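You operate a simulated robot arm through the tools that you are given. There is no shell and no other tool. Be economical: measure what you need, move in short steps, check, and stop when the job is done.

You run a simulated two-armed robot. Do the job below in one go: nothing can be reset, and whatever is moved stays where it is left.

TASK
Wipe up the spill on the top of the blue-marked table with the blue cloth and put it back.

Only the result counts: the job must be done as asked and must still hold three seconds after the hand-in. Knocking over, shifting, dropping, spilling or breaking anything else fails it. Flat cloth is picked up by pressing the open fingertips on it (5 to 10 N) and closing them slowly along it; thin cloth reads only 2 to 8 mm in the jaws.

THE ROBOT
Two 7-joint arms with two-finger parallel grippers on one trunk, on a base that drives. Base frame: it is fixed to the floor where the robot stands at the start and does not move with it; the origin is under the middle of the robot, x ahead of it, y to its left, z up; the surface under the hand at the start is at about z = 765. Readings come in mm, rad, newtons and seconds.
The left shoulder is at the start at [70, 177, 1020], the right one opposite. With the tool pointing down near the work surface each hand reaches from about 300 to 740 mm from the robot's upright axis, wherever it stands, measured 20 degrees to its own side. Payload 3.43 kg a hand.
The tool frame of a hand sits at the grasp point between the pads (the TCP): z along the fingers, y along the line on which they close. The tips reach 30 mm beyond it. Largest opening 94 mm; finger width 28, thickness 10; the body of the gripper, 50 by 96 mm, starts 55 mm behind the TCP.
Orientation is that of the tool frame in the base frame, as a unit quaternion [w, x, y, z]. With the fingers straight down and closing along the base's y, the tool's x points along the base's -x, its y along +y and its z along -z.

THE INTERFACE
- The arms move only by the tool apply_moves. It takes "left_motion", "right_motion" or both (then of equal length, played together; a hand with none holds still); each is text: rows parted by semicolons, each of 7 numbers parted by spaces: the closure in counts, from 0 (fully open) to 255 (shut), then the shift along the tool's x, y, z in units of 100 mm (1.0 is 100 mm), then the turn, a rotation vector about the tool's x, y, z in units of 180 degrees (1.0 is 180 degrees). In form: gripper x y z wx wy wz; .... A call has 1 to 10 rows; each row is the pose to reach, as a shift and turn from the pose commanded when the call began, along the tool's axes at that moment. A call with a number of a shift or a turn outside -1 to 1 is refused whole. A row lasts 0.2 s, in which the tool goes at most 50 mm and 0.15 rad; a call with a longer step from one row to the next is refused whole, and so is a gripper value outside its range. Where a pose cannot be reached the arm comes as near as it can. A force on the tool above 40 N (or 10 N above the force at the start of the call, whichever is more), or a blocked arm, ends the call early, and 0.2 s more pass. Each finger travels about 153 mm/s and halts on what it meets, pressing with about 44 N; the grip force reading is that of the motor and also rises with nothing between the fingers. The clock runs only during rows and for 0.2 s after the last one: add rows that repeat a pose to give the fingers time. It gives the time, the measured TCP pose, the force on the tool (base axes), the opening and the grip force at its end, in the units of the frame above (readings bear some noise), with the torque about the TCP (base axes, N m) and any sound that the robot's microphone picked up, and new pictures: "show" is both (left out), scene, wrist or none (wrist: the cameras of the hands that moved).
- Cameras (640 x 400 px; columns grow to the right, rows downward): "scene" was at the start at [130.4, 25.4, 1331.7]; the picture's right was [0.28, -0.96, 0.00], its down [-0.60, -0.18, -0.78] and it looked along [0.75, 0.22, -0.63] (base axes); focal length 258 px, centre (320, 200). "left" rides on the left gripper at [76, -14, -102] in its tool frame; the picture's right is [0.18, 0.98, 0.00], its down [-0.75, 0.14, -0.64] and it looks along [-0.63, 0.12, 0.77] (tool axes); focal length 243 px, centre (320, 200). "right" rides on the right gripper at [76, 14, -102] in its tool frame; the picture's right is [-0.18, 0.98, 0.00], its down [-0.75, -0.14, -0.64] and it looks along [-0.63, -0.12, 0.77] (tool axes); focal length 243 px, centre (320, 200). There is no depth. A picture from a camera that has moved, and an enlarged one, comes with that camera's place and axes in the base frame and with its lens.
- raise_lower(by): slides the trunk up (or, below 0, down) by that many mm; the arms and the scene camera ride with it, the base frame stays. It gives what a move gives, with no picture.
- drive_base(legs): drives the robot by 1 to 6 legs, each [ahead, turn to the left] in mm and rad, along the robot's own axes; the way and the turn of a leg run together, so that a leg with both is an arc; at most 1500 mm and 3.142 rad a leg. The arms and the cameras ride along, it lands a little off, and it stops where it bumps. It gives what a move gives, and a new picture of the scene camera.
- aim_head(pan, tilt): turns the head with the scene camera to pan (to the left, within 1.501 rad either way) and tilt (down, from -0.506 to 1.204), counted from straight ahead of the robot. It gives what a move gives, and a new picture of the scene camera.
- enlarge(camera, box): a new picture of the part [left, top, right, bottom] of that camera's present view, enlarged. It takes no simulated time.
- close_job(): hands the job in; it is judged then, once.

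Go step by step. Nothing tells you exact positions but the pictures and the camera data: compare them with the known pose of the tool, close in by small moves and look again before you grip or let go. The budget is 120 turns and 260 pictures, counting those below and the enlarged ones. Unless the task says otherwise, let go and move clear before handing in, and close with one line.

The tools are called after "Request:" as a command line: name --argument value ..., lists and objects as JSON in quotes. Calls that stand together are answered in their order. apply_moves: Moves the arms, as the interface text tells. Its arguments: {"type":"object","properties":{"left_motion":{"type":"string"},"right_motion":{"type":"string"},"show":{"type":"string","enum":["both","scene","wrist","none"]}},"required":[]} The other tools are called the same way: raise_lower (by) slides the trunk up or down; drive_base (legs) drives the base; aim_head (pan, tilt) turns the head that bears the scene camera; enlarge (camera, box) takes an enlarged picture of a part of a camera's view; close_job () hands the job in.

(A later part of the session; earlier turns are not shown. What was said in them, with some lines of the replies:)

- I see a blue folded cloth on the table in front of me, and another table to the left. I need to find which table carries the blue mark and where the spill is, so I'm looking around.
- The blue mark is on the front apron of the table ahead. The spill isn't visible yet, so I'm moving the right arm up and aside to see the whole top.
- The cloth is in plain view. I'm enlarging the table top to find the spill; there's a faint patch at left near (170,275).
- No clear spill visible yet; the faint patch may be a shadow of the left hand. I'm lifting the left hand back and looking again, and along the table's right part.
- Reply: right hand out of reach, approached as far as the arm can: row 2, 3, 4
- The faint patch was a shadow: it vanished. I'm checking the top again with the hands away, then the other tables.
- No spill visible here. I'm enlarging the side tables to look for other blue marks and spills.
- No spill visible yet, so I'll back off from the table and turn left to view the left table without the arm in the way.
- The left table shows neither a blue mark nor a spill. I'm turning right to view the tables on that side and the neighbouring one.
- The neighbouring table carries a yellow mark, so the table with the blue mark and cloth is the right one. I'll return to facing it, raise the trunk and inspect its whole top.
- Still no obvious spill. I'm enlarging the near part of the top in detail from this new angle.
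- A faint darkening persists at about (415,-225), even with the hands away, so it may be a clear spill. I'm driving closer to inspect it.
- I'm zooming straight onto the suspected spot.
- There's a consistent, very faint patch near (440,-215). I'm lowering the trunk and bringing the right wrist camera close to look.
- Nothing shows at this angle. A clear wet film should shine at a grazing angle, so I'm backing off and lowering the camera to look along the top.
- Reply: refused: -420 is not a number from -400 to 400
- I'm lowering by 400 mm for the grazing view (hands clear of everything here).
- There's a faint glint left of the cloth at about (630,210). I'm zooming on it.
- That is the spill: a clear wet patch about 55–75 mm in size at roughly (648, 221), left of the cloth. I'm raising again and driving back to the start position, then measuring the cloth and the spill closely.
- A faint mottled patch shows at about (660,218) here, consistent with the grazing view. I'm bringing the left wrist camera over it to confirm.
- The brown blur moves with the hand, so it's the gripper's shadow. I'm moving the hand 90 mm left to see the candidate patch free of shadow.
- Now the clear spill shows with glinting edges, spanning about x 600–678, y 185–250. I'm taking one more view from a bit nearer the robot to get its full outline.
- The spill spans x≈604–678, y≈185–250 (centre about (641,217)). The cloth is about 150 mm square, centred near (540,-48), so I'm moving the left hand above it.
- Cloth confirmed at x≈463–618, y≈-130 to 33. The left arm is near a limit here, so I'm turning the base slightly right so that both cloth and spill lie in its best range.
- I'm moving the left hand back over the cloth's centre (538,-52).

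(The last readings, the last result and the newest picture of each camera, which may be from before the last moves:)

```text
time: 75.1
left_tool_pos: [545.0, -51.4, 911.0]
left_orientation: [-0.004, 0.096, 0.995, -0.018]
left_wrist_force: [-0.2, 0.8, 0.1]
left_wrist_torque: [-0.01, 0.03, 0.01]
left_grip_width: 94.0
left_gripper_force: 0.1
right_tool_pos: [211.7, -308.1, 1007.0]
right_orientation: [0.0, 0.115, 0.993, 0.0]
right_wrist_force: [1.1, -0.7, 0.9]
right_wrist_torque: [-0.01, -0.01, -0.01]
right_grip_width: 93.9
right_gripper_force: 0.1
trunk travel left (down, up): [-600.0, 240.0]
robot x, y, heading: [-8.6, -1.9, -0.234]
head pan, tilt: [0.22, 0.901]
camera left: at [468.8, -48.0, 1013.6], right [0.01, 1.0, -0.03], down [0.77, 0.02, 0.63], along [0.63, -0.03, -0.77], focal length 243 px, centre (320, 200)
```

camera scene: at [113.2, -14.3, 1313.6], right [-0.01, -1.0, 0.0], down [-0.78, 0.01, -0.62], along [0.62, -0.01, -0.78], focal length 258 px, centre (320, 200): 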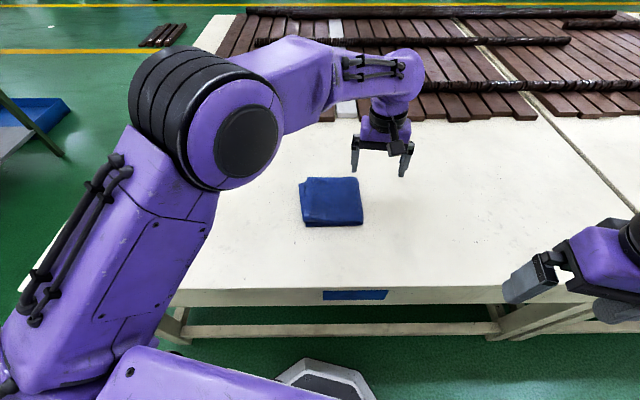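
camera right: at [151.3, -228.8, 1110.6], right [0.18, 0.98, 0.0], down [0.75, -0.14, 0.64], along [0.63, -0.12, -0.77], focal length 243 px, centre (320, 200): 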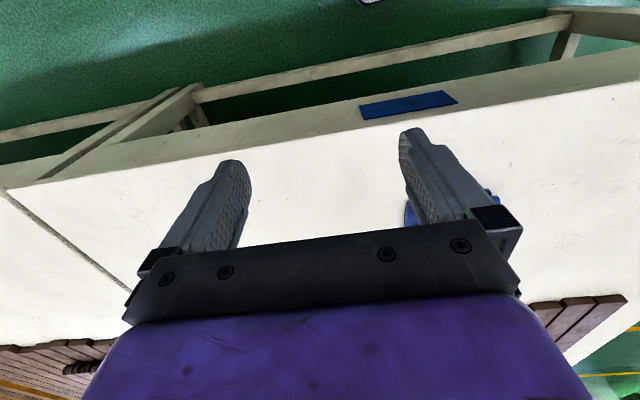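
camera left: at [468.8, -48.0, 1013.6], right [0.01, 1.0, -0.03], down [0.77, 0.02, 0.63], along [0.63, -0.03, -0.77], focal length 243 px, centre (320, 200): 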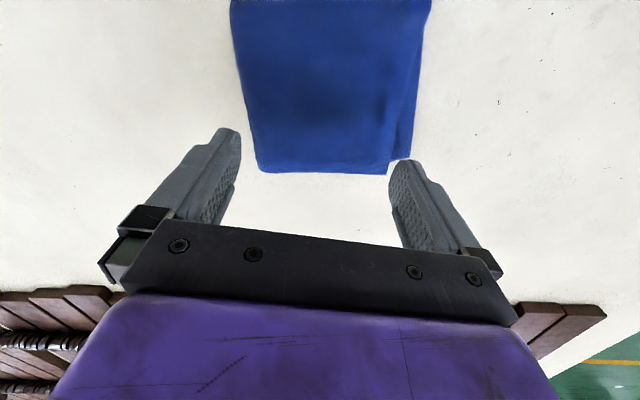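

I'm leveling the hand and descending to just above the cloth.

Request:
apply_moves --left_motion "0 0.05 0 0.3 -0.0115 0 0; 0 0.05 0 0.6 -0.0115 0 0; 0 0.05 0 0.8 -0.0115 0 0; 0 0.05 0 0.8 -0.0115 0 0" --show "both"

```text
time: 76.1
left_tool_pos: [538.5, -54.1, 829.9]
left_orientation: [-0.003, 0.096, 0.995, 0.001]
left_wrist_force: [0.5, 0.4, 0.4]
left_wrist_torque: [-0.01, 0.02, 0.0]
left_grip_width: 94.3
left_gripper_force: 0.0
right_tool_pos: [211.0, -307.9, 1007.7]
right_orientation: [0.001, 0.115, 0.993, 0.0]
right_wrist_force: [0.0, -1.0, -1.2]
right_wrist_torque: [-0.02, -0.01, 0.05]
right_grip_width: 93.9
right_gripper_force: 0.1
trunk travel left (down, up): [-600.0, 240.0]
robot x, y, heading: [-8.5, -1.3, -0.229]
head pan, tilt: [0.22, 0.901]
camera scene: at [113.0, -14.3, 1313.6], right [-0.01, -1.0, 0.0], down [-0.78, 0.01, -0.62], along [0.62, -0.01, -0.78], focal length 258 px, centre (320, 200)
camera left: at [462.5, -53.7, 932.6], right [0.01, 1.0, 0.0], down [0.77, -0.01, 0.64], along [0.64, 0.0, -0.77], focal length 243 px, centre (320, 200)
```

scene: 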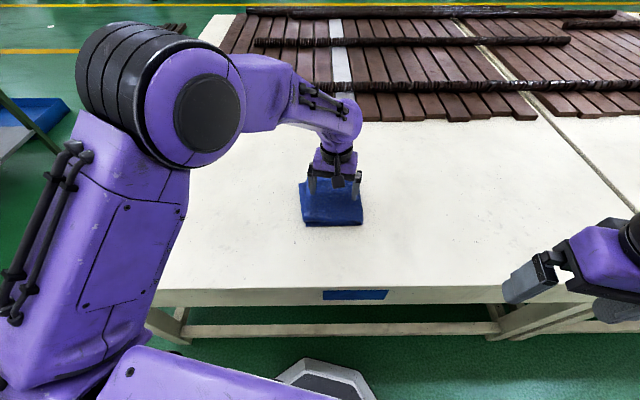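
left: 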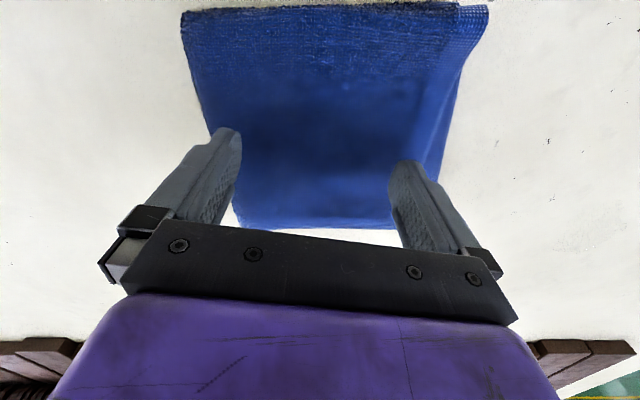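

The fingers straddle the cloth's middle. I'm pressing down in small steps while watching the force.

Request:
apply_moves --left_motion "0 0 0 0.04 0 0 0; 0 0 0 0.08 0 0 0; 0 0 0 0.12 0 0 0; 0 0 0 0.12 0 0 0" --show "none"

```text
time: 77.1
left_tool_pos: [539.4, -54.0, 817.6]
left_orientation: [-0.002, 0.095, 0.995, 0.0]
left_wrist_force: [-0.4, -0.2, 0.0]
left_wrist_torque: [-0.02, 0.01, -0.01]
left_grip_width: 94.0
left_gripper_force: 0.0
right_tool_pos: [211.3, -308.0, 1008.1]
right_orientation: [0.001, 0.114, 0.994, -0.001]
right_wrist_force: [-0.7, 0.7, 0.3]
right_wrist_torque: [-0.02, -0.01, 0.01]
right_grip_width: 93.7
right_gripper_force: 0.0
trunk travel left (down, up): [-600.0, 240.0]
robot x, y, heading: [-5.7, -2.7, -0.228]
head pan, tilt: [0.22, 0.901]
```

Request:
apply_moves --left_motion "0 0 0 0.03 0 0 0; 0 0 0 0.05 0 0 0; 0 0 0 0.05 0 0 0" --show "none"

Request:
apply_moves --left_motion "0 0 0 0.02 0 0 0; 0 0 0 0.04 0 0 0; 0 0 0 0.04 0 0 0" --show "none"

```text
time: 77.9
left_tool_pos: [538.6, -52.9, 812.6]
left_orientation: [-0.003, 0.096, 0.995, 0.0]
left_wrist_force: [1.6, 0.5, 1.7]
left_wrist_torque: [0.03, -0.03, 0.0]
left_grip_width: 93.8
left_gripper_force: 0.0
right_tool_pos: [211.4, -307.5, 1008.9]
right_orientation: [0.0, 0.115, 0.993, 0.0]
right_wrist_force: [-0.4, -0.8, 0.8]
right_wrist_torque: [-0.01, 0.03, -0.02]
right_grip_width: 94.2
right_gripper_force: 0.1
trunk travel left (down, up): [-600.0, 240.0]
robot x, y, heading: [-4.0, -3.5, -0.233]
head pan, tilt: [0.22, 0.901]
```

```text
time: 78.7
left_tool_pos: [538.5, -54.4, 809.1]
left_orientation: [-0.002, 0.095, 0.995, 0.001]
left_wrist_force: [0.8, 1.9, 4.8]
left_wrist_torque: [0.03, -0.01, 0.01]
left_grip_width: 93.5
left_gripper_force: 0.1
right_tool_pos: [211.0, -308.2, 1008.1]
right_orientation: [0.001, 0.114, 0.994, 0.0]
right_wrist_force: [0.4, 0.0, 0.5]
right_wrist_torque: [-0.01, -0.02, -0.04]
right_grip_width: 94.0
right_gripper_force: 0.0
trunk travel left (down, up): [-600.0, 240.0]
robot x, y, heading: [-7.0, 0.0, -0.236]
head pan, tilt: [0.22, 0.901]
```

Contact: 5 N at TCP z 809. I'm pressing a little more to reach 5–10 N and closing slowly.

Request:
apply_moves --left_motion "0 0 0 0.02 0 0 0; 0 0 0 0.02 0 0 0; 15 0 0 0.02 0 0 0; 30 0 0 0.02 0 0 0; 45 0 0 0.02 0 0 0; 60 0 0 0.02 0 0 0; 75 0 0 0.02 0 0 0; 90 0 0 0.02 0 0 0; 105 0 0 0.02 0 0 0; 120 0 0 0.02 0 0 0" --show "wrist"

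```text
time: 80.9
left_tool_pos: [538.8, -54.3, 807.7]
left_orientation: [-0.003, 0.096, 0.995, 0.0]
left_wrist_force: [-0.7, -0.5, 9.5]
left_wrist_torque: [-0.03, 0.04, -0.02]
left_grip_width: 49.2
left_gripper_force: 0.1
right_tool_pos: [210.5, -307.5, 1008.3]
right_orientation: [0.001, 0.114, 0.994, 0.001]
right_wrist_force: [0.1, -0.6, 0.0]
right_wrist_torque: [0.0, -0.02, -0.01]
right_grip_width: 94.1
right_gripper_force: 0.1
trunk travel left (down, up): [-600.0, 240.0]
robot x, y, heading: [-6.9, -3.7, -0.233]
head pan, tilt: [0.22, 0.901]
camera left: at [461.7, -53.9, 909.8], right [0.01, 1.0, 0.0], down [0.77, -0.01, 0.64], along [0.64, 0.0, -0.77], focal length 243 px, centre (320, 200)
```

left: 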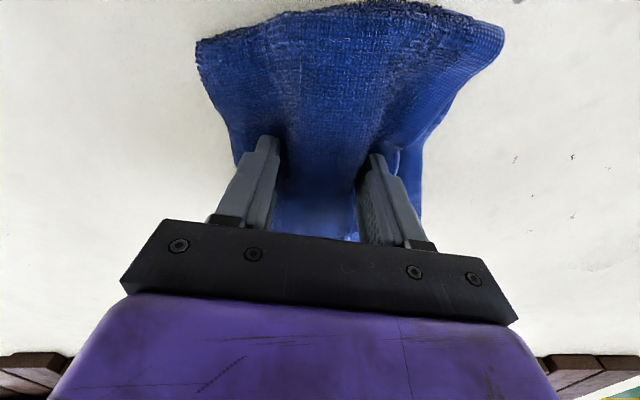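

The cloth is gathering well between the fingers. I continue closing slowly.

Request:
apply_moves --left_motion "135 0 0 0 0 0 0; 150 0 0 0 0 0 0; 165 0 0 0 0 0 0; 180 0 0 0 0 0 0; 195 0 0 0 0 0 0; 210 0 0 0 0 0 0; 225 0 0 0 0 0 0; 240 0 0 0 0 0 0; 255 0 0 0 0 0 0; 255 0 0 0 0 0 0" --show "wrist"

```text
time: 83.1
left_tool_pos: [537.4, -55.1, 807.2]
left_orientation: [-0.002, 0.096, 0.995, 0.001]
left_wrist_force: [-1.0, 0.3, 8.6]
left_wrist_torque: [-0.02, 0.0, 0.06]
left_grip_width: 17.0
left_gripper_force: 44.3
right_tool_pos: [211.2, -307.9, 1009.2]
right_orientation: [0.001, 0.114, 0.993, 0.0]
right_wrist_force: [-0.2, -1.0, 0.5]
right_wrist_torque: [-0.02, 0.0, -0.04]
right_grip_width: 93.7
right_gripper_force: 0.1
trunk travel left (down, up): [-600.0, 240.0]
robot x, y, heading: [-6.3, -3.2, -0.232]
head pan, tilt: [0.22, 0.901]
camera left: at [461.7, -53.9, 909.8], right [0.01, 1.0, 0.0], down [0.77, -0.01, 0.64], along [0.64, 0.0, -0.77], focal length 243 px, centre (320, 200)
```

left: 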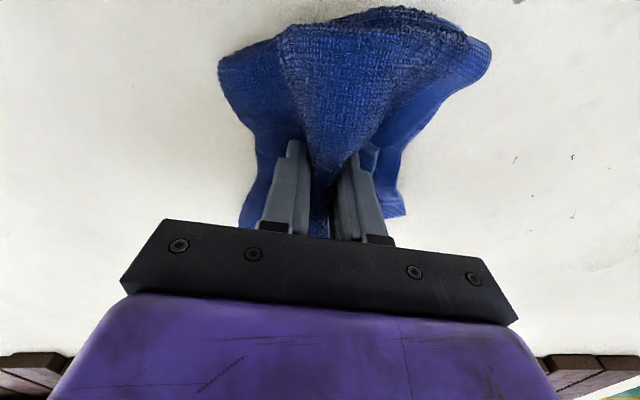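

Gripped with 17 mm of cloth in the jaws. I'm lifting and checking.

Request:
apply_moves --left_motion "255 0 0 -0.15 0 0 0; 255 0 0 -0.3 0 0 0; 255 0 0 -0.5 0 0 0; 255 0 0 -0.7 0 0 0; 255 0 0 -0.7 0 0 0" --show "both"

Request:
enlarge --camera "scene" --box '[240, 120, 440, 245]'

```text
time: 84.3
left_tool_pos: [539.9, -53.4, 875.4]
left_orientation: [-0.003, 0.096, 0.995, 0.001]
left_wrist_force: [0.2, -0.2, -0.9]
left_wrist_torque: [-0.01, 0.0, 0.08]
left_grip_width: 16.8
left_gripper_force: 43.9
right_tool_pos: [211.9, -307.0, 1006.7]
right_orientation: [0.0, 0.113, 0.994, 0.001]
right_wrist_force: [0.0, -0.2, 0.1]
right_wrist_torque: [-0.01, -0.02, 0.0]
right_grip_width: 93.8
right_gripper_force: 0.2
trunk travel left (down, up): [-600.0, 240.0]
robot x, y, heading: [-8.3, -3.6, -0.231]
head pan, tilt: [0.22, 0.901]
camera scene: at [113.6, -14.5, 1313.6], right [-0.01, -1.0, 0.0], down [-0.78, 0.01, -0.62], along [0.62, -0.01, -0.78], focal length 258 px, centre (320, 200)
camera left: at [462.8, -53.1, 978.1], right [0.01, 1.0, 0.0], down [0.77, -0.01, 0.64], along [0.64, 0.0, -0.77], focal length 243 px, centre (320, 200)
```

scene: 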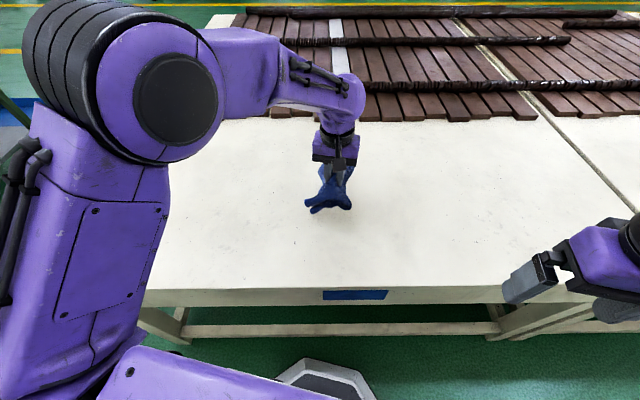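
left: 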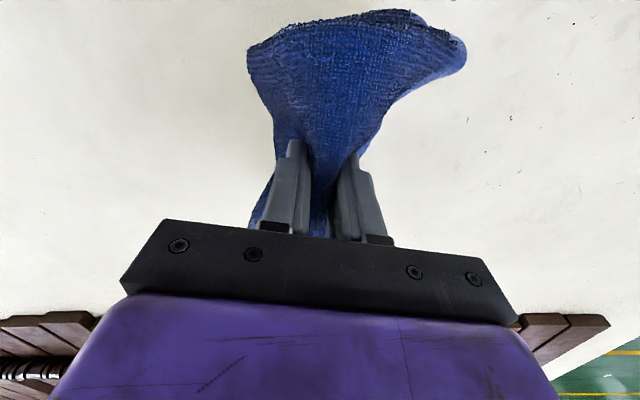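

```text
3.20 times, centred on (340, 182) of scene
camera zoom: at [113.6, -14.5, 1313.6], right [-0.01, -1.0, 0.0], down [-0.78, 0.01, -0.62], along [0.62, -0.01, -0.78], focal length 826 px, centre (256, 256)
```

zoom: 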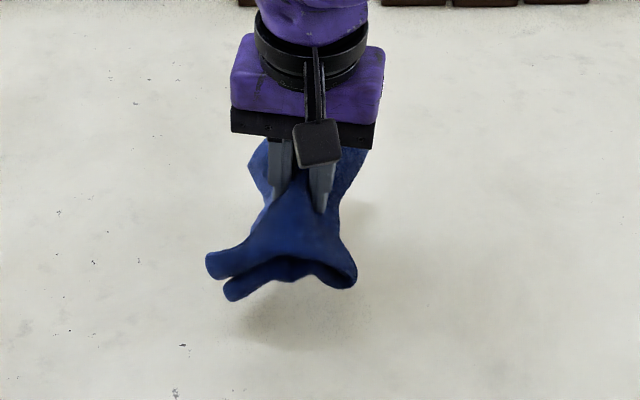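

The whole cloth is held. I'm carrying it to above the spill (641,217).

Request:
apply_moves --left_motion "255 -0.05 0.3 0 0 0 0; 255 -0.1 0.6 0 0 0 0; 255 -0.12 0.95 0 0 0 0" --show "none"

Request:
apply_moves --left_motion "255 -0.05 0.3 0 0 0 0; 255 -0.1 0.6 0 0 0 0; 255 -0.12 0.95 0 0 0 0" --show "none"

Request:
apply_moves --left_motion "255 -0.05 0.3 0 0 0 0; 255 -0.1 0.6 0 0 0 0; 255 -0.12 0.95 0 0 0 0; 255 -0.12 0.95 0 0 0 0" --show "both"

```text
time: 85.1
left_tool_pos: [569.2, 39.9, 874.8]
left_orientation: [-0.003, 0.095, 0.995, -0.001]
left_wrist_force: [-0.4, -0.1, -1.0]
left_wrist_torque: [-0.05, 0.0, 0.04]
left_grip_width: 17.1
left_gripper_force: 44.2
right_tool_pos: [211.7, -307.1, 1007.2]
right_orientation: [0.001, 0.114, 0.994, -0.001]
right_wrist_force: [0.7, 0.4, -0.5]
right_wrist_torque: [0.02, -0.03, 0.05]
right_grip_width: 94.1
right_gripper_force: 0.1
trunk travel left (down, up): [-600.0, 240.0]
robot x, y, heading: [-11.4, -2.4, -0.23]
head pan, tilt: [0.22, 0.901]
```

```text
time: 85.9
left_tool_pos: [600.1, 129.0, 874.8]
left_orientation: [-0.004, 0.096, 0.995, -0.001]
left_wrist_force: [-0.3, 0.3, -1.1]
left_wrist_torque: [-0.05, 0.01, 0.04]
left_grip_width: 17.0
left_gripper_force: 43.9
right_tool_pos: [211.2, -306.8, 1008.2]
right_orientation: [0.001, 0.114, 0.994, 0.0]
right_wrist_force: [-0.2, 1.0, 0.0]
right_wrist_torque: [-0.01, 0.0, -0.01]
right_grip_width: 94.0
right_gripper_force: 0.1
trunk travel left (down, up): [-600.0, 240.0]
robot x, y, heading: [-9.3, -6.9, -0.228]
head pan, tilt: [0.22, 0.901]
```

```text
time: 86.9
left_tool_pos: [629.1, 218.5, 875.3]
left_orientation: [-0.003, 0.096, 0.995, 0.0]
left_wrist_force: [-0.3, 0.9, -0.8]
left_wrist_torque: [-0.02, 0.03, 0.02]
left_grip_width: 16.9
left_gripper_force: 44.4
right_tool_pos: [210.9, -307.3, 1007.8]
right_orientation: [0.0, 0.114, 0.993, 0.001]
right_wrist_force: [-0.2, -0.3, -0.6]
right_wrist_torque: [0.03, -0.03, -0.01]
right_grip_width: 94.0
right_gripper_force: 0.0
trunk travel left (down, up): [-600.0, 240.0]
robot x, y, heading: [-9.9, -3.0, -0.229]
head pan, tilt: [0.22, 0.901]
camera scene: at [113.1, -14.8, 1313.6], right [-0.01, -1.0, 0.0], down [-0.78, 0.01, -0.62], along [0.62, -0.01, -0.78], focal length 258 px, centre (320, 200)
camera left: at [551.9, 218.5, 977.5], right [0.01, 1.0, 0.0], down [0.77, -0.01, 0.64], along [0.64, 0.0, -0.77], focal length 243 px, centre (320, 200)
```

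scene: 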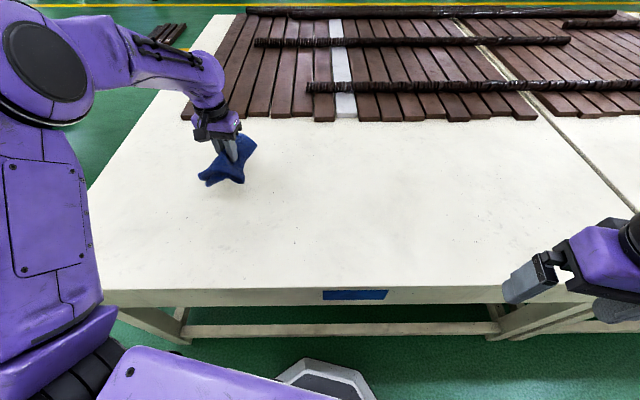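
left: 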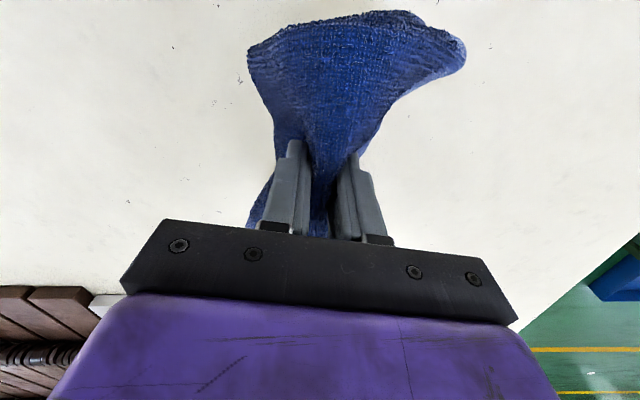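

I'm lowering the cloth onto the spill and watching the force.

Request:
apply_moves --left_motion "255 -0.1 0 0.2 0 0 0; 255 -0.1 0 0.4 0 0 0; 255 -0.1 0 0.55 0 0 0; 255 -0.1 0 0.55 0 0 0" --show "none"

Request:
apply_moves --left_motion "255 0 0 0.05 0 0 0; 255 0 0 0.05 0 0 0" --show "wrist"

```text
time: 87.9
left_tool_pos: [636.6, 216.5, 820.7]
left_orientation: [-0.003, 0.096, 0.995, 0.0]
left_wrist_force: [0.3, 0.8, 1.9]
left_wrist_torque: [-0.02, 0.02, 0.03]
left_grip_width: 16.8
left_gripper_force: 43.9
right_tool_pos: [212.5, -308.2, 1008.8]
right_orientation: [0.001, 0.113, 0.994, 0.0]
right_wrist_force: [-0.8, 0.2, -0.1]
right_wrist_torque: [0.0, -0.03, 0.01]
right_grip_width: 93.9
right_gripper_force: 0.1
trunk travel left (down, up): [-600.0, 240.0]
robot x, y, heading: [-13.5, -3.0, -0.23]
head pan, tilt: [0.22, 0.901]
```

```text
time: 88.5
left_tool_pos: [637.9, 216.7, 813.9]
left_orientation: [-0.003, 0.096, 0.995, 0.0]
left_wrist_force: [0.0, 0.5, 2.8]
left_wrist_torque: [-0.02, 0.03, 0.08]
left_grip_width: 16.5
left_gripper_force: 44.0
right_tool_pos: [210.8, -307.8, 1008.9]
right_orientation: [0.0, 0.114, 0.993, 0.0]
right_wrist_force: [0.0, -0.1, 0.5]
right_wrist_torque: [0.02, 0.0, 0.01]
right_grip_width: 94.1
right_gripper_force: 0.1
trunk travel left (down, up): [-600.0, 240.0]
robot x, y, heading: [-9.8, -1.9, -0.23]
head pan, tilt: [0.22, 0.901]
camera left: at [560.9, 216.6, 917.6], right [0.01, 1.0, 0.0], down [0.77, -0.01, 0.64], along [0.64, 0.0, -0.77], focal length 243 px, centre (320, 200)
```

left: 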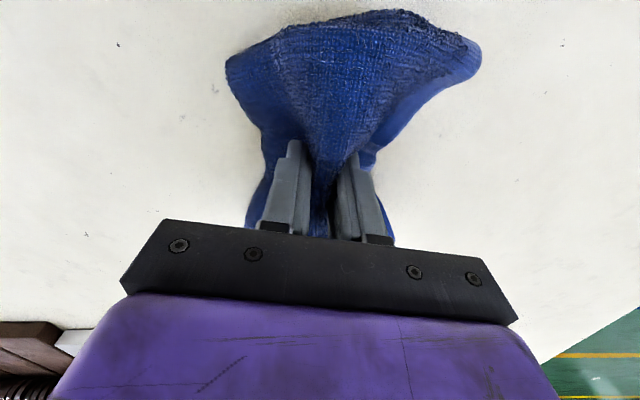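

Light contact now. I'm pressing slightly more and wiping around the spill.

Request:
apply_moves --left_motion "255 0 0 0.04 0 0 0; 255 -0.4 0 0.04 0 0 0; 255 -0.45 -0.35 0.04 0 0 0; 255 0 -0.4 0.04 0 0 0; 255 0.45 -0.4 0.04 0 0 0; 255 0.45 0 0.04 0 0 0; 255 0.45 0.4 0.04 0 0 0; 255 0 0.4 0.04 0 0 0; 255 -0.45 0.4 0.04 0 0 0; 255 -0.45 0 0.04 0 0 0" --show "wrist"

```text
time: 90.7
left_tool_pos: [681.2, 205.9, 812.7]
left_orientation: [-0.002, 0.096, 0.995, 0.001]
left_wrist_force: [-0.2, 0.6, 1.4]
left_wrist_torque: [0.06, -0.01, 0.07]
left_grip_width: 16.9
left_gripper_force: 44.3
right_tool_pos: [209.2, -309.6, 1008.1]
right_orientation: [0.001, 0.115, 0.993, 0.001]
right_wrist_force: [-0.3, -0.2, -0.7]
right_wrist_torque: [0.02, 0.01, 0.0]
right_grip_width: 94.0
right_gripper_force: 0.1
trunk travel left (down, up): [-600.0, 240.0]
robot x, y, heading: [-12.1, -1.6, -0.227]
head pan, tilt: [0.22, 0.901]
camera left: at [605.1, 206.4, 915.6], right [0.01, 1.0, 0.0], down [0.77, -0.01, 0.64], along [0.64, 0.0, -0.77], focal length 243 px, centre (320, 200)
```

left: 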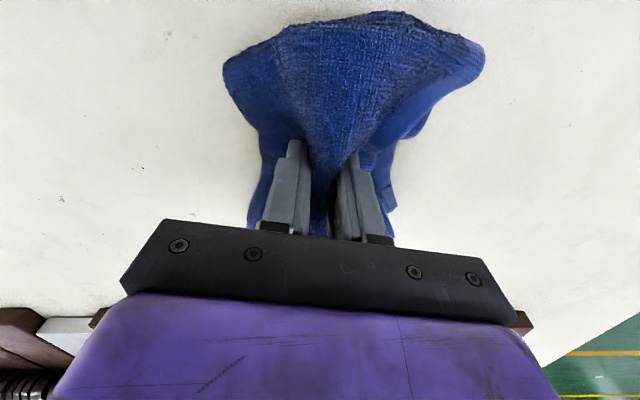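

Force is low (1.4 N), so I'm pressing down further and making a second, firmer set of strokes.

Request:
apply_moves --left_motion "255 0.2 0 0.04 0 0 0; 255 0.45 0 0.08 0 0 0; 255 0.45 0 0.08 0 0 0" --show "none"

```text
time: 91.5
left_tool_pos: [639.3, 214.3, 807.0]
left_orientation: [0.0, 0.096, 0.995, 0.002]
left_wrist_force: [7.1, -1.0, 20.2]
left_wrist_torque: [0.03, -0.27, 0.01]
left_grip_width: 17.0
left_gripper_force: 43.7
right_tool_pos: [208.7, -309.7, 1006.9]
right_orientation: [0.001, 0.114, 0.993, 0.001]
right_wrist_force: [0.7, -0.8, 1.3]
right_wrist_torque: [0.0, -0.01, -0.02]
right_grip_width: 93.8
right_gripper_force: 0.0
trunk travel left (down, up): [-600.0, 240.0]
robot x, y, heading: [-12.1, -0.7, -0.229]
head pan, tilt: [0.22, 0.901]
```

20 N is a bit too much, so I'm easing up 3 mm and wiping strokes.

Request:
apply_moves --left_motion "255 0 0 -0.03 0 0 0; 255 -0.35 -0.1 -0.03 0 0 0; 255 -0.4 -0.3 -0.03 0 0 0; 255 0 -0.3 -0.03 0 0 0; 255 0.4 -0.35 -0.03 0 0 0; 255 0.4 -0.1 -0.03 0 0 0; 255 0 -0.1 -0.03 0 0 0; 255 -0.4 -0.1 -0.03 0 0 0; 255 -0.4 0.15 -0.03 0 0 0; 255 0 0.15 -0.03 0 0 0" --show "none"

Request:
apply_moves --left_motion "255 0.4 0 0 0 0 0; 255 0.4 0.25 0 0 0 0; 255 0 0.25 0 0 0 0; 255 -0.4 0.25 0 0 0 0; 255 -0.1 0 0 0 0 0; 255 0 -0.15 0 0 0 0; 255 0 -0.15 0 0 0 0" --show "wrist"

```text
time: 93.7
left_tool_pos: [640.6, 230.5, 808.2]
left_orientation: [-0.001, 0.096, 0.995, 0.001]
left_wrist_force: [3.3, 0.4, 10.3]
left_wrist_torque: [0.07, -0.16, 0.03]
left_grip_width: 16.6
left_gripper_force: 43.8
right_tool_pos: [209.4, -308.5, 1008.0]
right_orientation: [0.003, 0.114, 0.993, 0.001]
right_wrist_force: [-1.1, 0.5, -0.7]
right_wrist_torque: [0.0, -0.01, -0.01]
right_grip_width: 93.9
right_gripper_force: 0.2
trunk travel left (down, up): [-600.0, 240.0]
robot x, y, heading: [-9.5, -5.2, -0.232]
head pan, tilt: [0.22, 0.901]
```

```text
time: 95.3
left_tool_pos: [634.9, 216.9, 807.7]
left_orientation: [-0.002, 0.096, 0.995, 0.001]
left_wrist_force: [2.1, 1.9, 13.0]
left_wrist_torque: [0.15, -0.11, 0.05]
left_grip_width: 16.8
left_gripper_force: 44.4
right_tool_pos: [209.2, -307.3, 1008.0]
right_orientation: [0.0, 0.114, 0.993, 0.0]
right_wrist_force: [-0.4, -0.1, -0.3]
right_wrist_torque: [-0.02, -0.01, -0.01]
right_grip_width: 94.0
right_gripper_force: 0.0
trunk travel left (down, up): [-600.0, 240.0]
robot x, y, heading: [-8.7, -2.8, -0.231]
head pan, tilt: [0.22, 0.901]
camera left: at [559.8, 216.7, 910.1], right [0.01, 1.0, 0.0], down [0.77, -0.01, 0.64], along [0.64, 0.0, -0.77], focal length 243 px, centre (320, 200)
```

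left: 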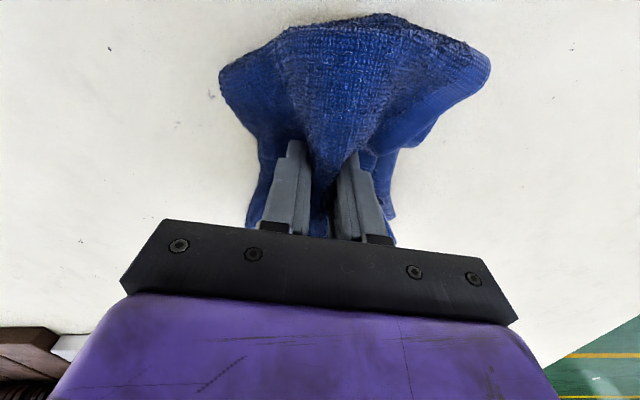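

Wiped with about 10 N. I'm lifting and shifting the cloth aside to inspect the spot with the same view as before.

Request:
apply_moves --left_motion "255 0 0 -0.3 0 0 0; 255 0 0 -0.6 0 0 0; 255 0 0.2 -0.9 0 0 0; 255 0 0.5 -1 0 0 0; 255 0 0.8 -1 0 0 0; 255 0 1 -1 0 0 0" --show "none"

Request:
apply_moves --left_motion "255 0 0.3 0 0 0 0; 255 -0.2 0.4 0 0 0 0; 255 -0.2 0.4 0 0 0 0" --show "none"

Request:
enlarge --camera "left" --box '[60, 0, 380, 200]'

Request:
enlarge --camera "scene" --box '[150, 100, 310, 200]'

```text
time: 96.7
left_tool_pos: [657.9, 315.9, 908.8]
left_orientation: [-0.003, 0.095, 0.995, 0.0]
left_wrist_force: [0.1, 0.2, -0.5]
left_wrist_torque: [-0.04, 0.01, 0.07]
left_grip_width: 17.0
left_gripper_force: 43.5
right_tool_pos: [210.9, -307.8, 1007.9]
right_orientation: [0.001, 0.114, 0.994, 0.0]
right_wrist_force: [-1.4, 0.8, -1.0]
right_wrist_torque: [-0.01, 0.02, 0.01]
right_grip_width: 94.3
right_gripper_force: 0.1
trunk travel left (down, up): [-600.0, 240.0]
robot x, y, heading: [-9.0, -4.4, -0.228]
head pan, tilt: [0.22, 0.901]
```

```text
time: 97.5
left_tool_pos: [682.6, 351.9, 905.3]
left_orientation: [-0.003, 0.096, 0.995, 0.0]
left_wrist_force: [0.0, -0.2, -0.7]
left_wrist_torque: [0.01, 0.02, 0.05]
left_grip_width: 16.6
left_gripper_force: 44.0
right_tool_pos: [211.0, -307.2, 1008.4]
right_orientation: [0.001, 0.114, 0.994, 0.0]
right_wrist_force: [0.3, 0.0, 0.4]
right_wrist_torque: [0.01, -0.02, -0.02]
right_grip_width: 94.1
right_gripper_force: 0.1
trunk travel left (down, up): [-600.0, 240.0]
robot x, y, heading: [-8.7, 0.3, -0.228]
head pan, tilt: [0.22, 0.901]
```

```text
2.00 times, centred on (220, 100) of left
camera zoom: at [607.5, 350.6, 1008.5], right [0.01, 1.0, 0.0], down [0.77, -0.01, 0.64], along [0.64, 0.0, -0.77], focal length 485 px, centre (520, 400)
```

zoom: 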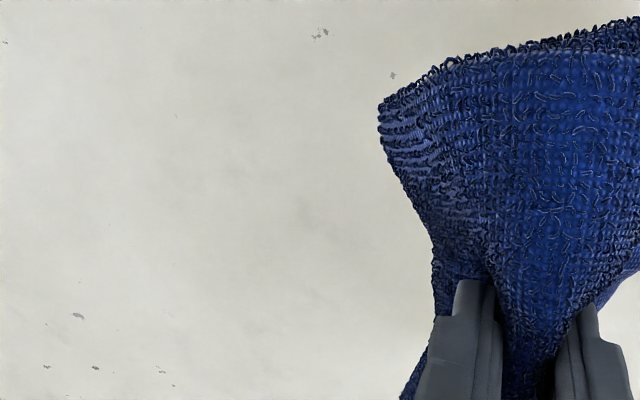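

```text
4.00 times, centred on (230, 150) of scene
camera zoom: at [112.2, -14.1, 1313.7], right [-0.01, -1.0, 0.0], down [-0.78, 0.01, -0.62], along [0.62, -0.01, -0.78], focal length 1032 px, centre (680, 400)
```

zoom: 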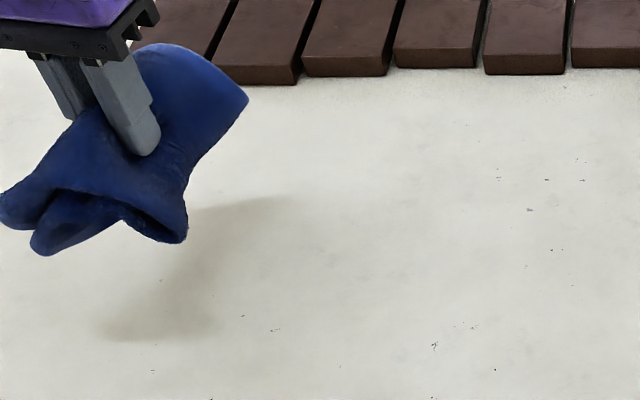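

No trace visible; I'm zooming closer on the exact spot to be sure.

Request:
enlarge --camera "left" --box '[110, 20, 230, 95]'

Request:
enlarge --camera "left" --box '[60, 0, 260, 120]'

```text
5.33 times, centred on (170, 58) of left
camera zoom: at [607.5, 350.6, 1008.5], right [0.01, 1.0, 0.0], down [0.77, -0.01, 0.64], along [0.64, 0.0, -0.77], focal length 1294 px, centre (1120, 960)
```

zoom: 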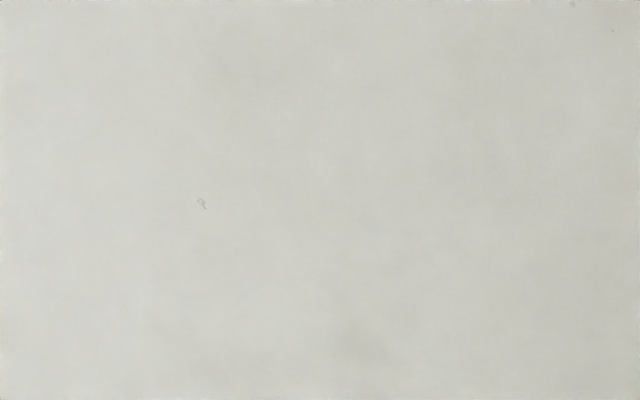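

```text
3.20 times, centred on (160, 60) of left
camera zoom: at [607.5, 350.6, 1008.5], right [0.01, 1.0, 0.0], down [0.77, -0.01, 0.64], along [0.64, 0.0, -0.77], focal length 776 px, centre (832, 648)
```

zoom: 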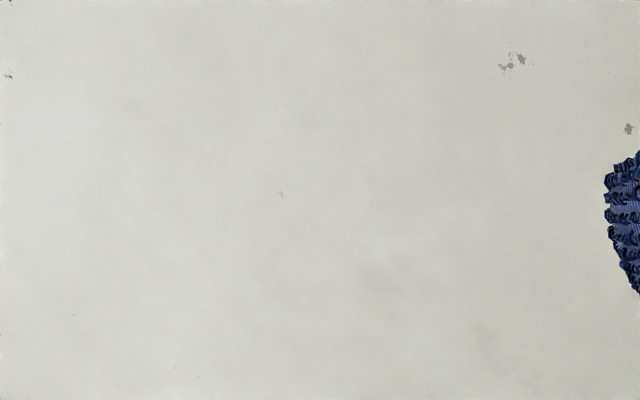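

The spill is gone. I'm carrying the cloth back to where it lay (538,-54).

Request:
apply_moves --left_motion "255 0.05 -0.4 0 0 0 0; 255 0.1 -0.8 0 0 0 0; 255 0.12 -1 0 0 0 0" --show "none"

Request:
apply_moves --left_motion "255 0.05 -0.4 0 0 0 0; 255 0.1 -0.8 0 0 0 0; 255 0.12 -1 0 0 0 0" --show "none"

Request:
apply_moves --left_motion "255 0.05 -0.4 0 0 0 0; 255 0.1 -0.8 0 0 0 0; 255 0.12 -1 0 0 0 0" --show "none"

Request:
apply_moves --left_motion "255 0.05 -0.4 0 0 0 0; 255 0.1 -0.8 0 0 0 0; 255 0.12 -1 0 0 0 0; 255 0.12 -1.0 0 0 0 0" --show "wrist"

```text
time: 98.3
left_tool_pos: [651.2, 253.0, 903.8]
left_orientation: [-0.004, 0.096, 0.995, 0.0]
left_wrist_force: [-0.7, 0.5, -0.4]
left_wrist_torque: [0.01, 0.0, 0.03]
left_grip_width: 16.7
left_gripper_force: 44.2
right_tool_pos: [211.7, -307.4, 1006.9]
right_orientation: [0.0, 0.114, 0.993, 0.0]
right_wrist_force: [-0.6, -0.4, -0.6]
right_wrist_torque: [0.01, -0.02, 0.0]
right_grip_width: 94.1
right_gripper_force: 0.0
trunk travel left (down, up): [-600.0, 240.0]
robot x, y, heading: [-6.3, -3.0, -0.235]
head pan, tilt: [0.22, 0.901]
```

```text
time: 99.1
left_tool_pos: [624.5, 157.7, 904.6]
left_orientation: [-0.003, 0.095, 0.995, -0.001]
left_wrist_force: [0.4, 0.3, -0.7]
left_wrist_torque: [-0.02, 0.02, 0.05]
left_grip_width: 16.5
left_gripper_force: 43.5
right_tool_pos: [211.3, -307.2, 1007.8]
right_orientation: [0.001, 0.114, 0.994, 0.0]
right_wrist_force: [0.1, 0.4, 0.0]
right_wrist_torque: [0.02, 0.01, 0.02]
right_grip_width: 94.0
right_gripper_force: 0.1
trunk travel left (down, up): [-600.0, 240.0]
robot x, y, heading: [-8.2, 0.6, -0.23]
head pan, tilt: [0.22, 0.901]
```

```text
time: 99.9
left_tool_pos: [590.9, 61.2, 909.6]
left_orientation: [-0.003, 0.095, 0.995, 0.0]
left_wrist_force: [0.2, -0.6, -0.4]
left_wrist_torque: [0.0, -0.01, 0.05]
left_grip_width: 16.9
left_gripper_force: 44.5
right_tool_pos: [210.5, -307.4, 1008.3]
right_orientation: [0.0, 0.114, 0.994, -0.001]
right_wrist_force: [-0.5, -0.1, 0.0]
right_wrist_torque: [-0.02, 0.02, 0.01]
right_grip_width: 94.0
right_gripper_force: 0.1
trunk travel left (down, up): [-600.0, 240.0]
robot x, y, heading: [-5.2, 0.5, -0.23]
head pan, tilt: [0.22, 0.901]
```

```text
time: 100.9
left_tool_pos: [561.2, -35.6, 908.0]
left_orientation: [-0.003, 0.096, 0.995, 0.001]
left_wrist_force: [0.0, 0.5, 0.1]
left_wrist_torque: [-0.03, 0.02, 0.04]
left_grip_width: 16.7
left_gripper_force: 44.0
right_tool_pos: [211.9, -308.0, 1007.4]
right_orientation: [0.0, 0.113, 0.994, 0.0]
right_wrist_force: [0.9, -0.4, 0.7]
right_wrist_torque: [-0.01, 0.01, -0.02]
right_grip_width: 94.1
right_gripper_force: 0.1
trunk travel left (down, up): [-600.0, 240.0]
robot x, y, heading: [-9.4, -2.6, -0.229]
head pan, tilt: [0.22, 0.901]
camera left: at [484.8, -34.0, 1009.8], right [0.01, 1.0, 0.0], down [0.77, -0.01, 0.64], along [0.64, 0.0, -0.77], focal length 243 px, centre (320, 200)
```

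left: 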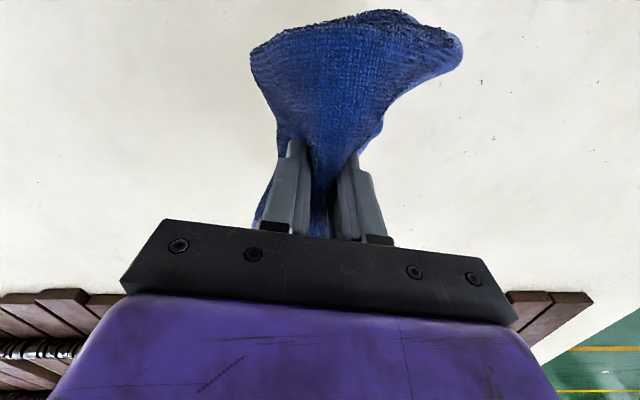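

I'm making the final correction to the original spot and lowering.

Request:
apply_moves --left_motion "255 0.1 -0.12 0.2 0 0 0; 255 0.18 -0.23 0.4 0 0 0; 255 0.18 -0.23 0.6 0 0 0; 255 0.18 -0.23 0.8 0 0 0; 255 0.18 -0.23 0.9 0 0 0; 255 0.18 -0.23 0.97 0 0 0; 255 0.18 -0.23 0.97 0 0 0" --show "none"

```text
time: 102.5
left_tool_pos: [536.9, -54.3, 811.1]
left_orientation: [-0.001, 0.096, 0.995, 0.0]
left_wrist_force: [-0.3, -0.8, 8.8]
left_wrist_torque: [0.02, -0.03, 0.02]
left_grip_width: 16.9
left_gripper_force: 44.4
right_tool_pos: [209.7, -308.8, 1009.3]
right_orientation: [0.001, 0.114, 0.994, 0.0]
right_wrist_force: [-0.4, 0.1, -0.3]
right_wrist_torque: [0.0, 0.0, 0.01]
right_grip_width: 94.0
right_gripper_force: 0.0
trunk travel left (down, up): [-600.0, 240.0]
robot x, y, heading: [-7.6, -4.3, -0.231]
head pan, tilt: [0.22, 0.901]
```

The cloth is on the table at its original place (8.8 N). I'm opening slowly, which also spreads it, then rising straight up.

Request:
apply_moves --left_motion "225 0 0 0 0 0 0; 195 0 0 0 0 0 0; 165 0 0 0 0 0 0; 135 0 0 0 0 0 0; 105 0 0 0 0 0 0; 75 0 0 0 0 0 0; 40 0 0 0 0 0 0; 0 0 0 0 0 0 0; 0 0 0 0 0 0 0; 0 0 0 0 0 0 0" --show "wrist"

Request:
apply_moves --left_motion "0 0 0 -0.1 0 0 0; 0 0 0 -0.2 0 0 0; 0 0 0 -0.4 0 0 0; 0 0 0 -0.7 0 0 0; 0 0 0 -1 0 0 0" --show "both"

```text
time: 104.7
left_tool_pos: [536.1, -53.4, 809.8]
left_orientation: [-0.003, 0.096, 0.995, 0.0]
left_wrist_force: [-0.7, -0.5, 5.1]
left_wrist_torque: [0.14, 0.0, 0.02]
left_grip_width: 91.8
left_gripper_force: 0.1
right_tool_pos: [210.2, -307.8, 1007.5]
right_orientation: [0.001, 0.114, 0.993, 0.0]
right_wrist_force: [0.5, -0.1, 0.0]
right_wrist_torque: [-0.03, -0.01, 0.01]
right_grip_width: 93.7
right_gripper_force: 0.0
trunk travel left (down, up): [-600.0, 240.0]
robot x, y, heading: [-13.5, -2.2, -0.229]
head pan, tilt: [0.22, 0.901]
camera left: at [460.9, -53.2, 913.0], right [0.01, 1.0, 0.0], down [0.77, -0.01, 0.64], along [0.64, 0.0, -0.77], focal length 243 px, centre (320, 200)
```

left: 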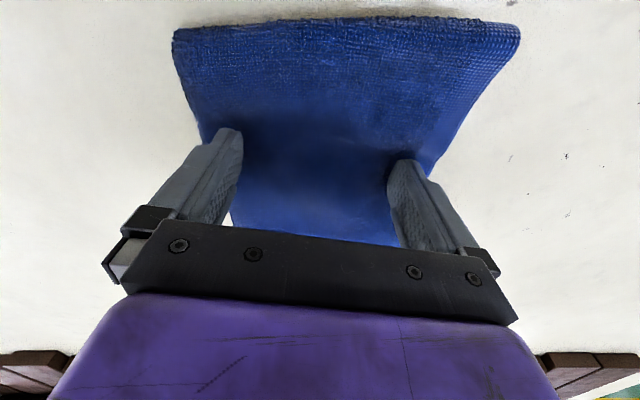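

```text
time: 105.9
left_tool_pos: [536.9, -52.5, 910.7]
left_orientation: [-0.002, 0.095, 0.995, 0.0]
left_wrist_force: [0.2, -0.4, -0.3]
left_wrist_torque: [0.01, -0.01, 0.0]
left_grip_width: 94.1
left_gripper_force: 0.0
right_tool_pos: [210.0, -307.4, 1007.6]
right_orientation: [0.001, 0.114, 0.994, 0.0]
right_wrist_force: [-0.7, -0.2, -0.1]
right_wrist_torque: [0.0, -0.01, 0.0]
right_grip_width: 94.1
right_gripper_force: 0.1
trunk travel left (down, up): [-600.0, 240.0]
robot x, y, heading: [-13.0, -6.9, -0.234]
head pan, tilt: [0.22, 0.901]
camera scene: at [112.4, -14.2, 1313.7], right [-0.01, -1.0, 0.0], down [-0.78, 0.01, -0.62], along [0.62, -0.01, -0.78], focal length 258 px, centre (320, 200)
camera left: at [460.9, -52.4, 1013.2], right [0.01, 1.0, 0.0], down [0.77, -0.01, 0.64], along [0.64, 0.0, -0.77], focal length 243 px, centre (320, 200)
```

scene: 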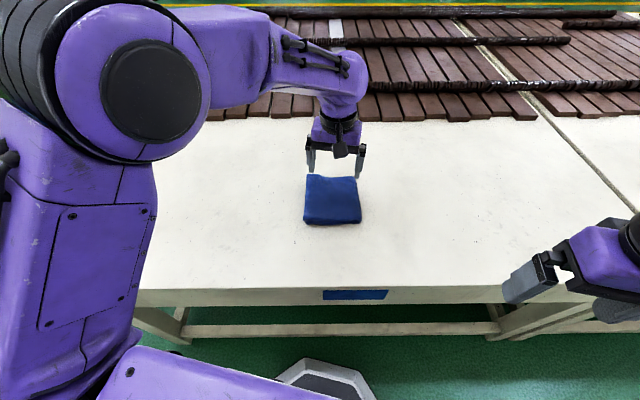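
left: 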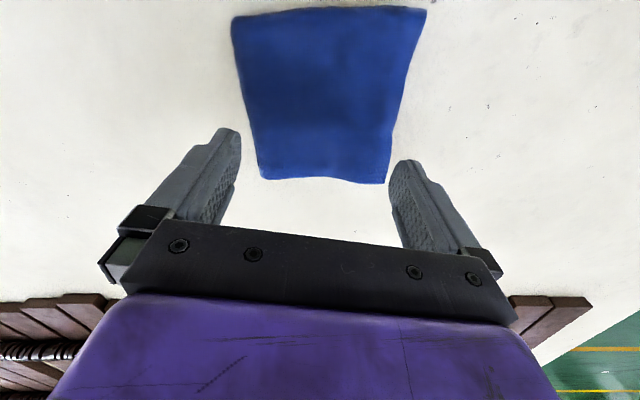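

The cloth lies flat in its old place. For certainty, I'm backing off and repeating the grazing view that revealed the spill.

Request:
drive_base --legs '[[0, 0.23], [-600, 0]]'

Request:
raise_lower --by -380

Request:
aim_head --pan 0.0 --tilt 0.15

Request:
enlarge --camera "scene" --box '[220, 190, 340, 240]'

```text
time: 110.1
left_tool_pos: [-69.5, 75.1, 910.6]
left_orientation: [-0.002, -0.022, 1.0, -0.001]
left_wrist_force: [-0.9, 0.0, -0.4]
left_wrist_torque: [0.0, 0.01, 0.0]
left_grip_width: 93.7
left_gripper_force: 0.1
right_tool_pos: [-329.0, -248.2, 1009.4]
right_orientation: [0.001, -0.004, 1.0, 0.0]
right_wrist_force: [-0.1, -0.2, -0.2]
right_wrist_torque: [-0.02, -0.02, -0.04]
right_grip_width: 94.2
right_gripper_force: 0.0
trunk travel left (down, up): [-600.0, 240.0]
robot x, y, heading: [-614.3, -8.3, 0.006]
head pan, tilt: [0.22, 0.901]
camera scene: at [-491.5, 14.4, 1313.6], right [0.22, -0.97, 0.0], down [-0.76, -0.17, -0.62], along [0.61, 0.14, -0.78], focal length 258 px, centre (320, 200)
```

scene: 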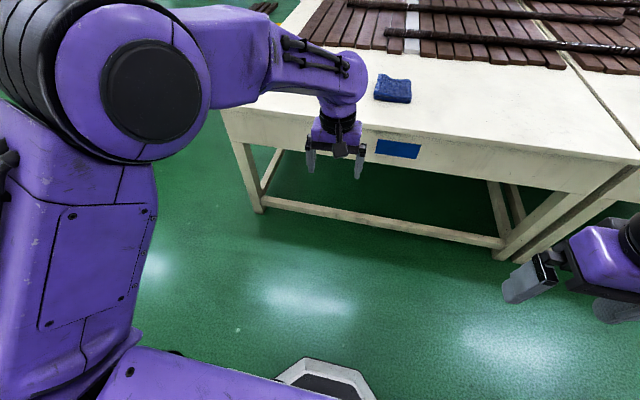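

```text
time: 113.8
left_tool_pos: [-70.2, 75.4, 531.3]
left_orientation: [-0.003, -0.022, 1.0, 0.001]
left_wrist_force: [0.2, 0.2, 0.1]
left_wrist_torque: [0.01, -0.03, -0.03]
left_grip_width: 94.1
left_gripper_force: 0.0
right_tool_pos: [-327.0, -248.5, 628.7]
right_orientation: [0.001, -0.004, 1.0, -0.001]
right_wrist_force: [-0.6, 0.7, -0.3]
right_wrist_torque: [0.03, 0.01, 0.0]
right_grip_width: 93.8
right_gripper_force: 0.0
trunk travel left (down, up): [-220.0, 620.0]
robot x, y, heading: [-611.8, -7.3, 0.006]
head pan, tilt: [0.22, 0.901]
```

```text
time: 114.9
left_tool_pos: [-69.7, 76.6, 530.4]
left_orientation: [-0.003, -0.022, 1.0, 0.0]
left_wrist_force: [0.4, -0.2, -0.5]
left_wrist_torque: [-0.01, 0.02, -0.02]
left_grip_width: 94.0
left_gripper_force: 0.1
right_tool_pos: [-327.5, -248.2, 629.3]
right_orientation: [0.0, -0.003, 1.0, 0.001]
right_wrist_force: [0.7, 0.5, 0.6]
right_wrist_torque: [0.01, 0.0, 0.01]
right_grip_width: 93.7
right_gripper_force: 0.1
trunk travel left (down, up): [-220.0, 620.0]
robot x, y, heading: [-614.5, -4.2, 0.006]
head pan, tilt: [0.0, 0.15]
camera scene: at [-472.1, -2.0, 999.8], right [0.01, -1.0, 0.0], down [-0.15, 0.0, -0.99], along [0.99, 0.01, -0.15], focal length 258 px, centre (320, 200)
```

scene: 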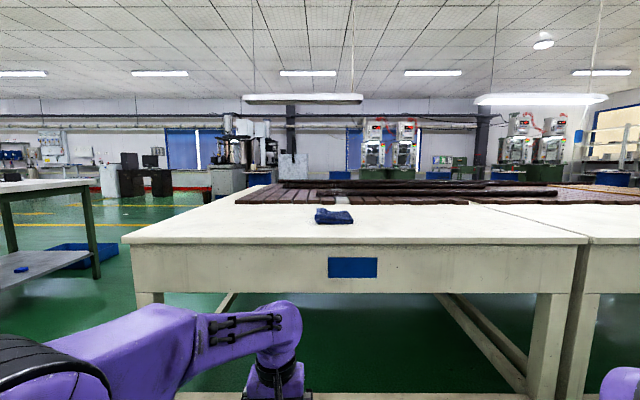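

```text
5.33 times, centred on (280, 215) of scene
camera zoom: at [-472.1, -2.0, 999.8], right [0.01, -1.0, 0.0], down [-0.15, 0.0, -0.99], along [0.99, 0.01, -0.15], focal length 1377 px, centre (533, 120)
```

zoom: 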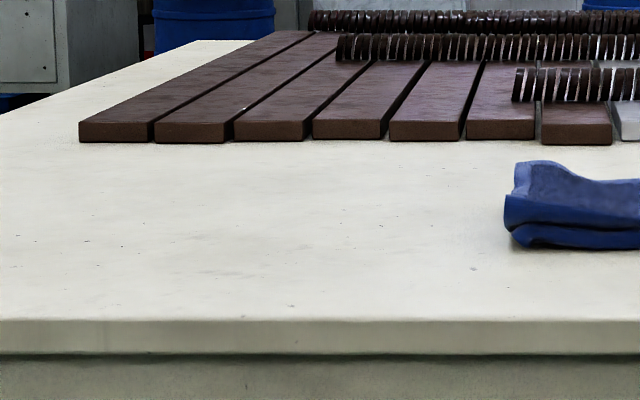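

The grazing view shows the spill is gone, and the cloth is back in its place with both hands clear. I'm handing in.

Request:
close_job

```text
The job is handed in.
```

The spill on the blue-marked table is wiped up: it no longer shows in the low-angle view that first revealed it. The blue cloth lies back in its original place, and both hands are empty and clear of the table.
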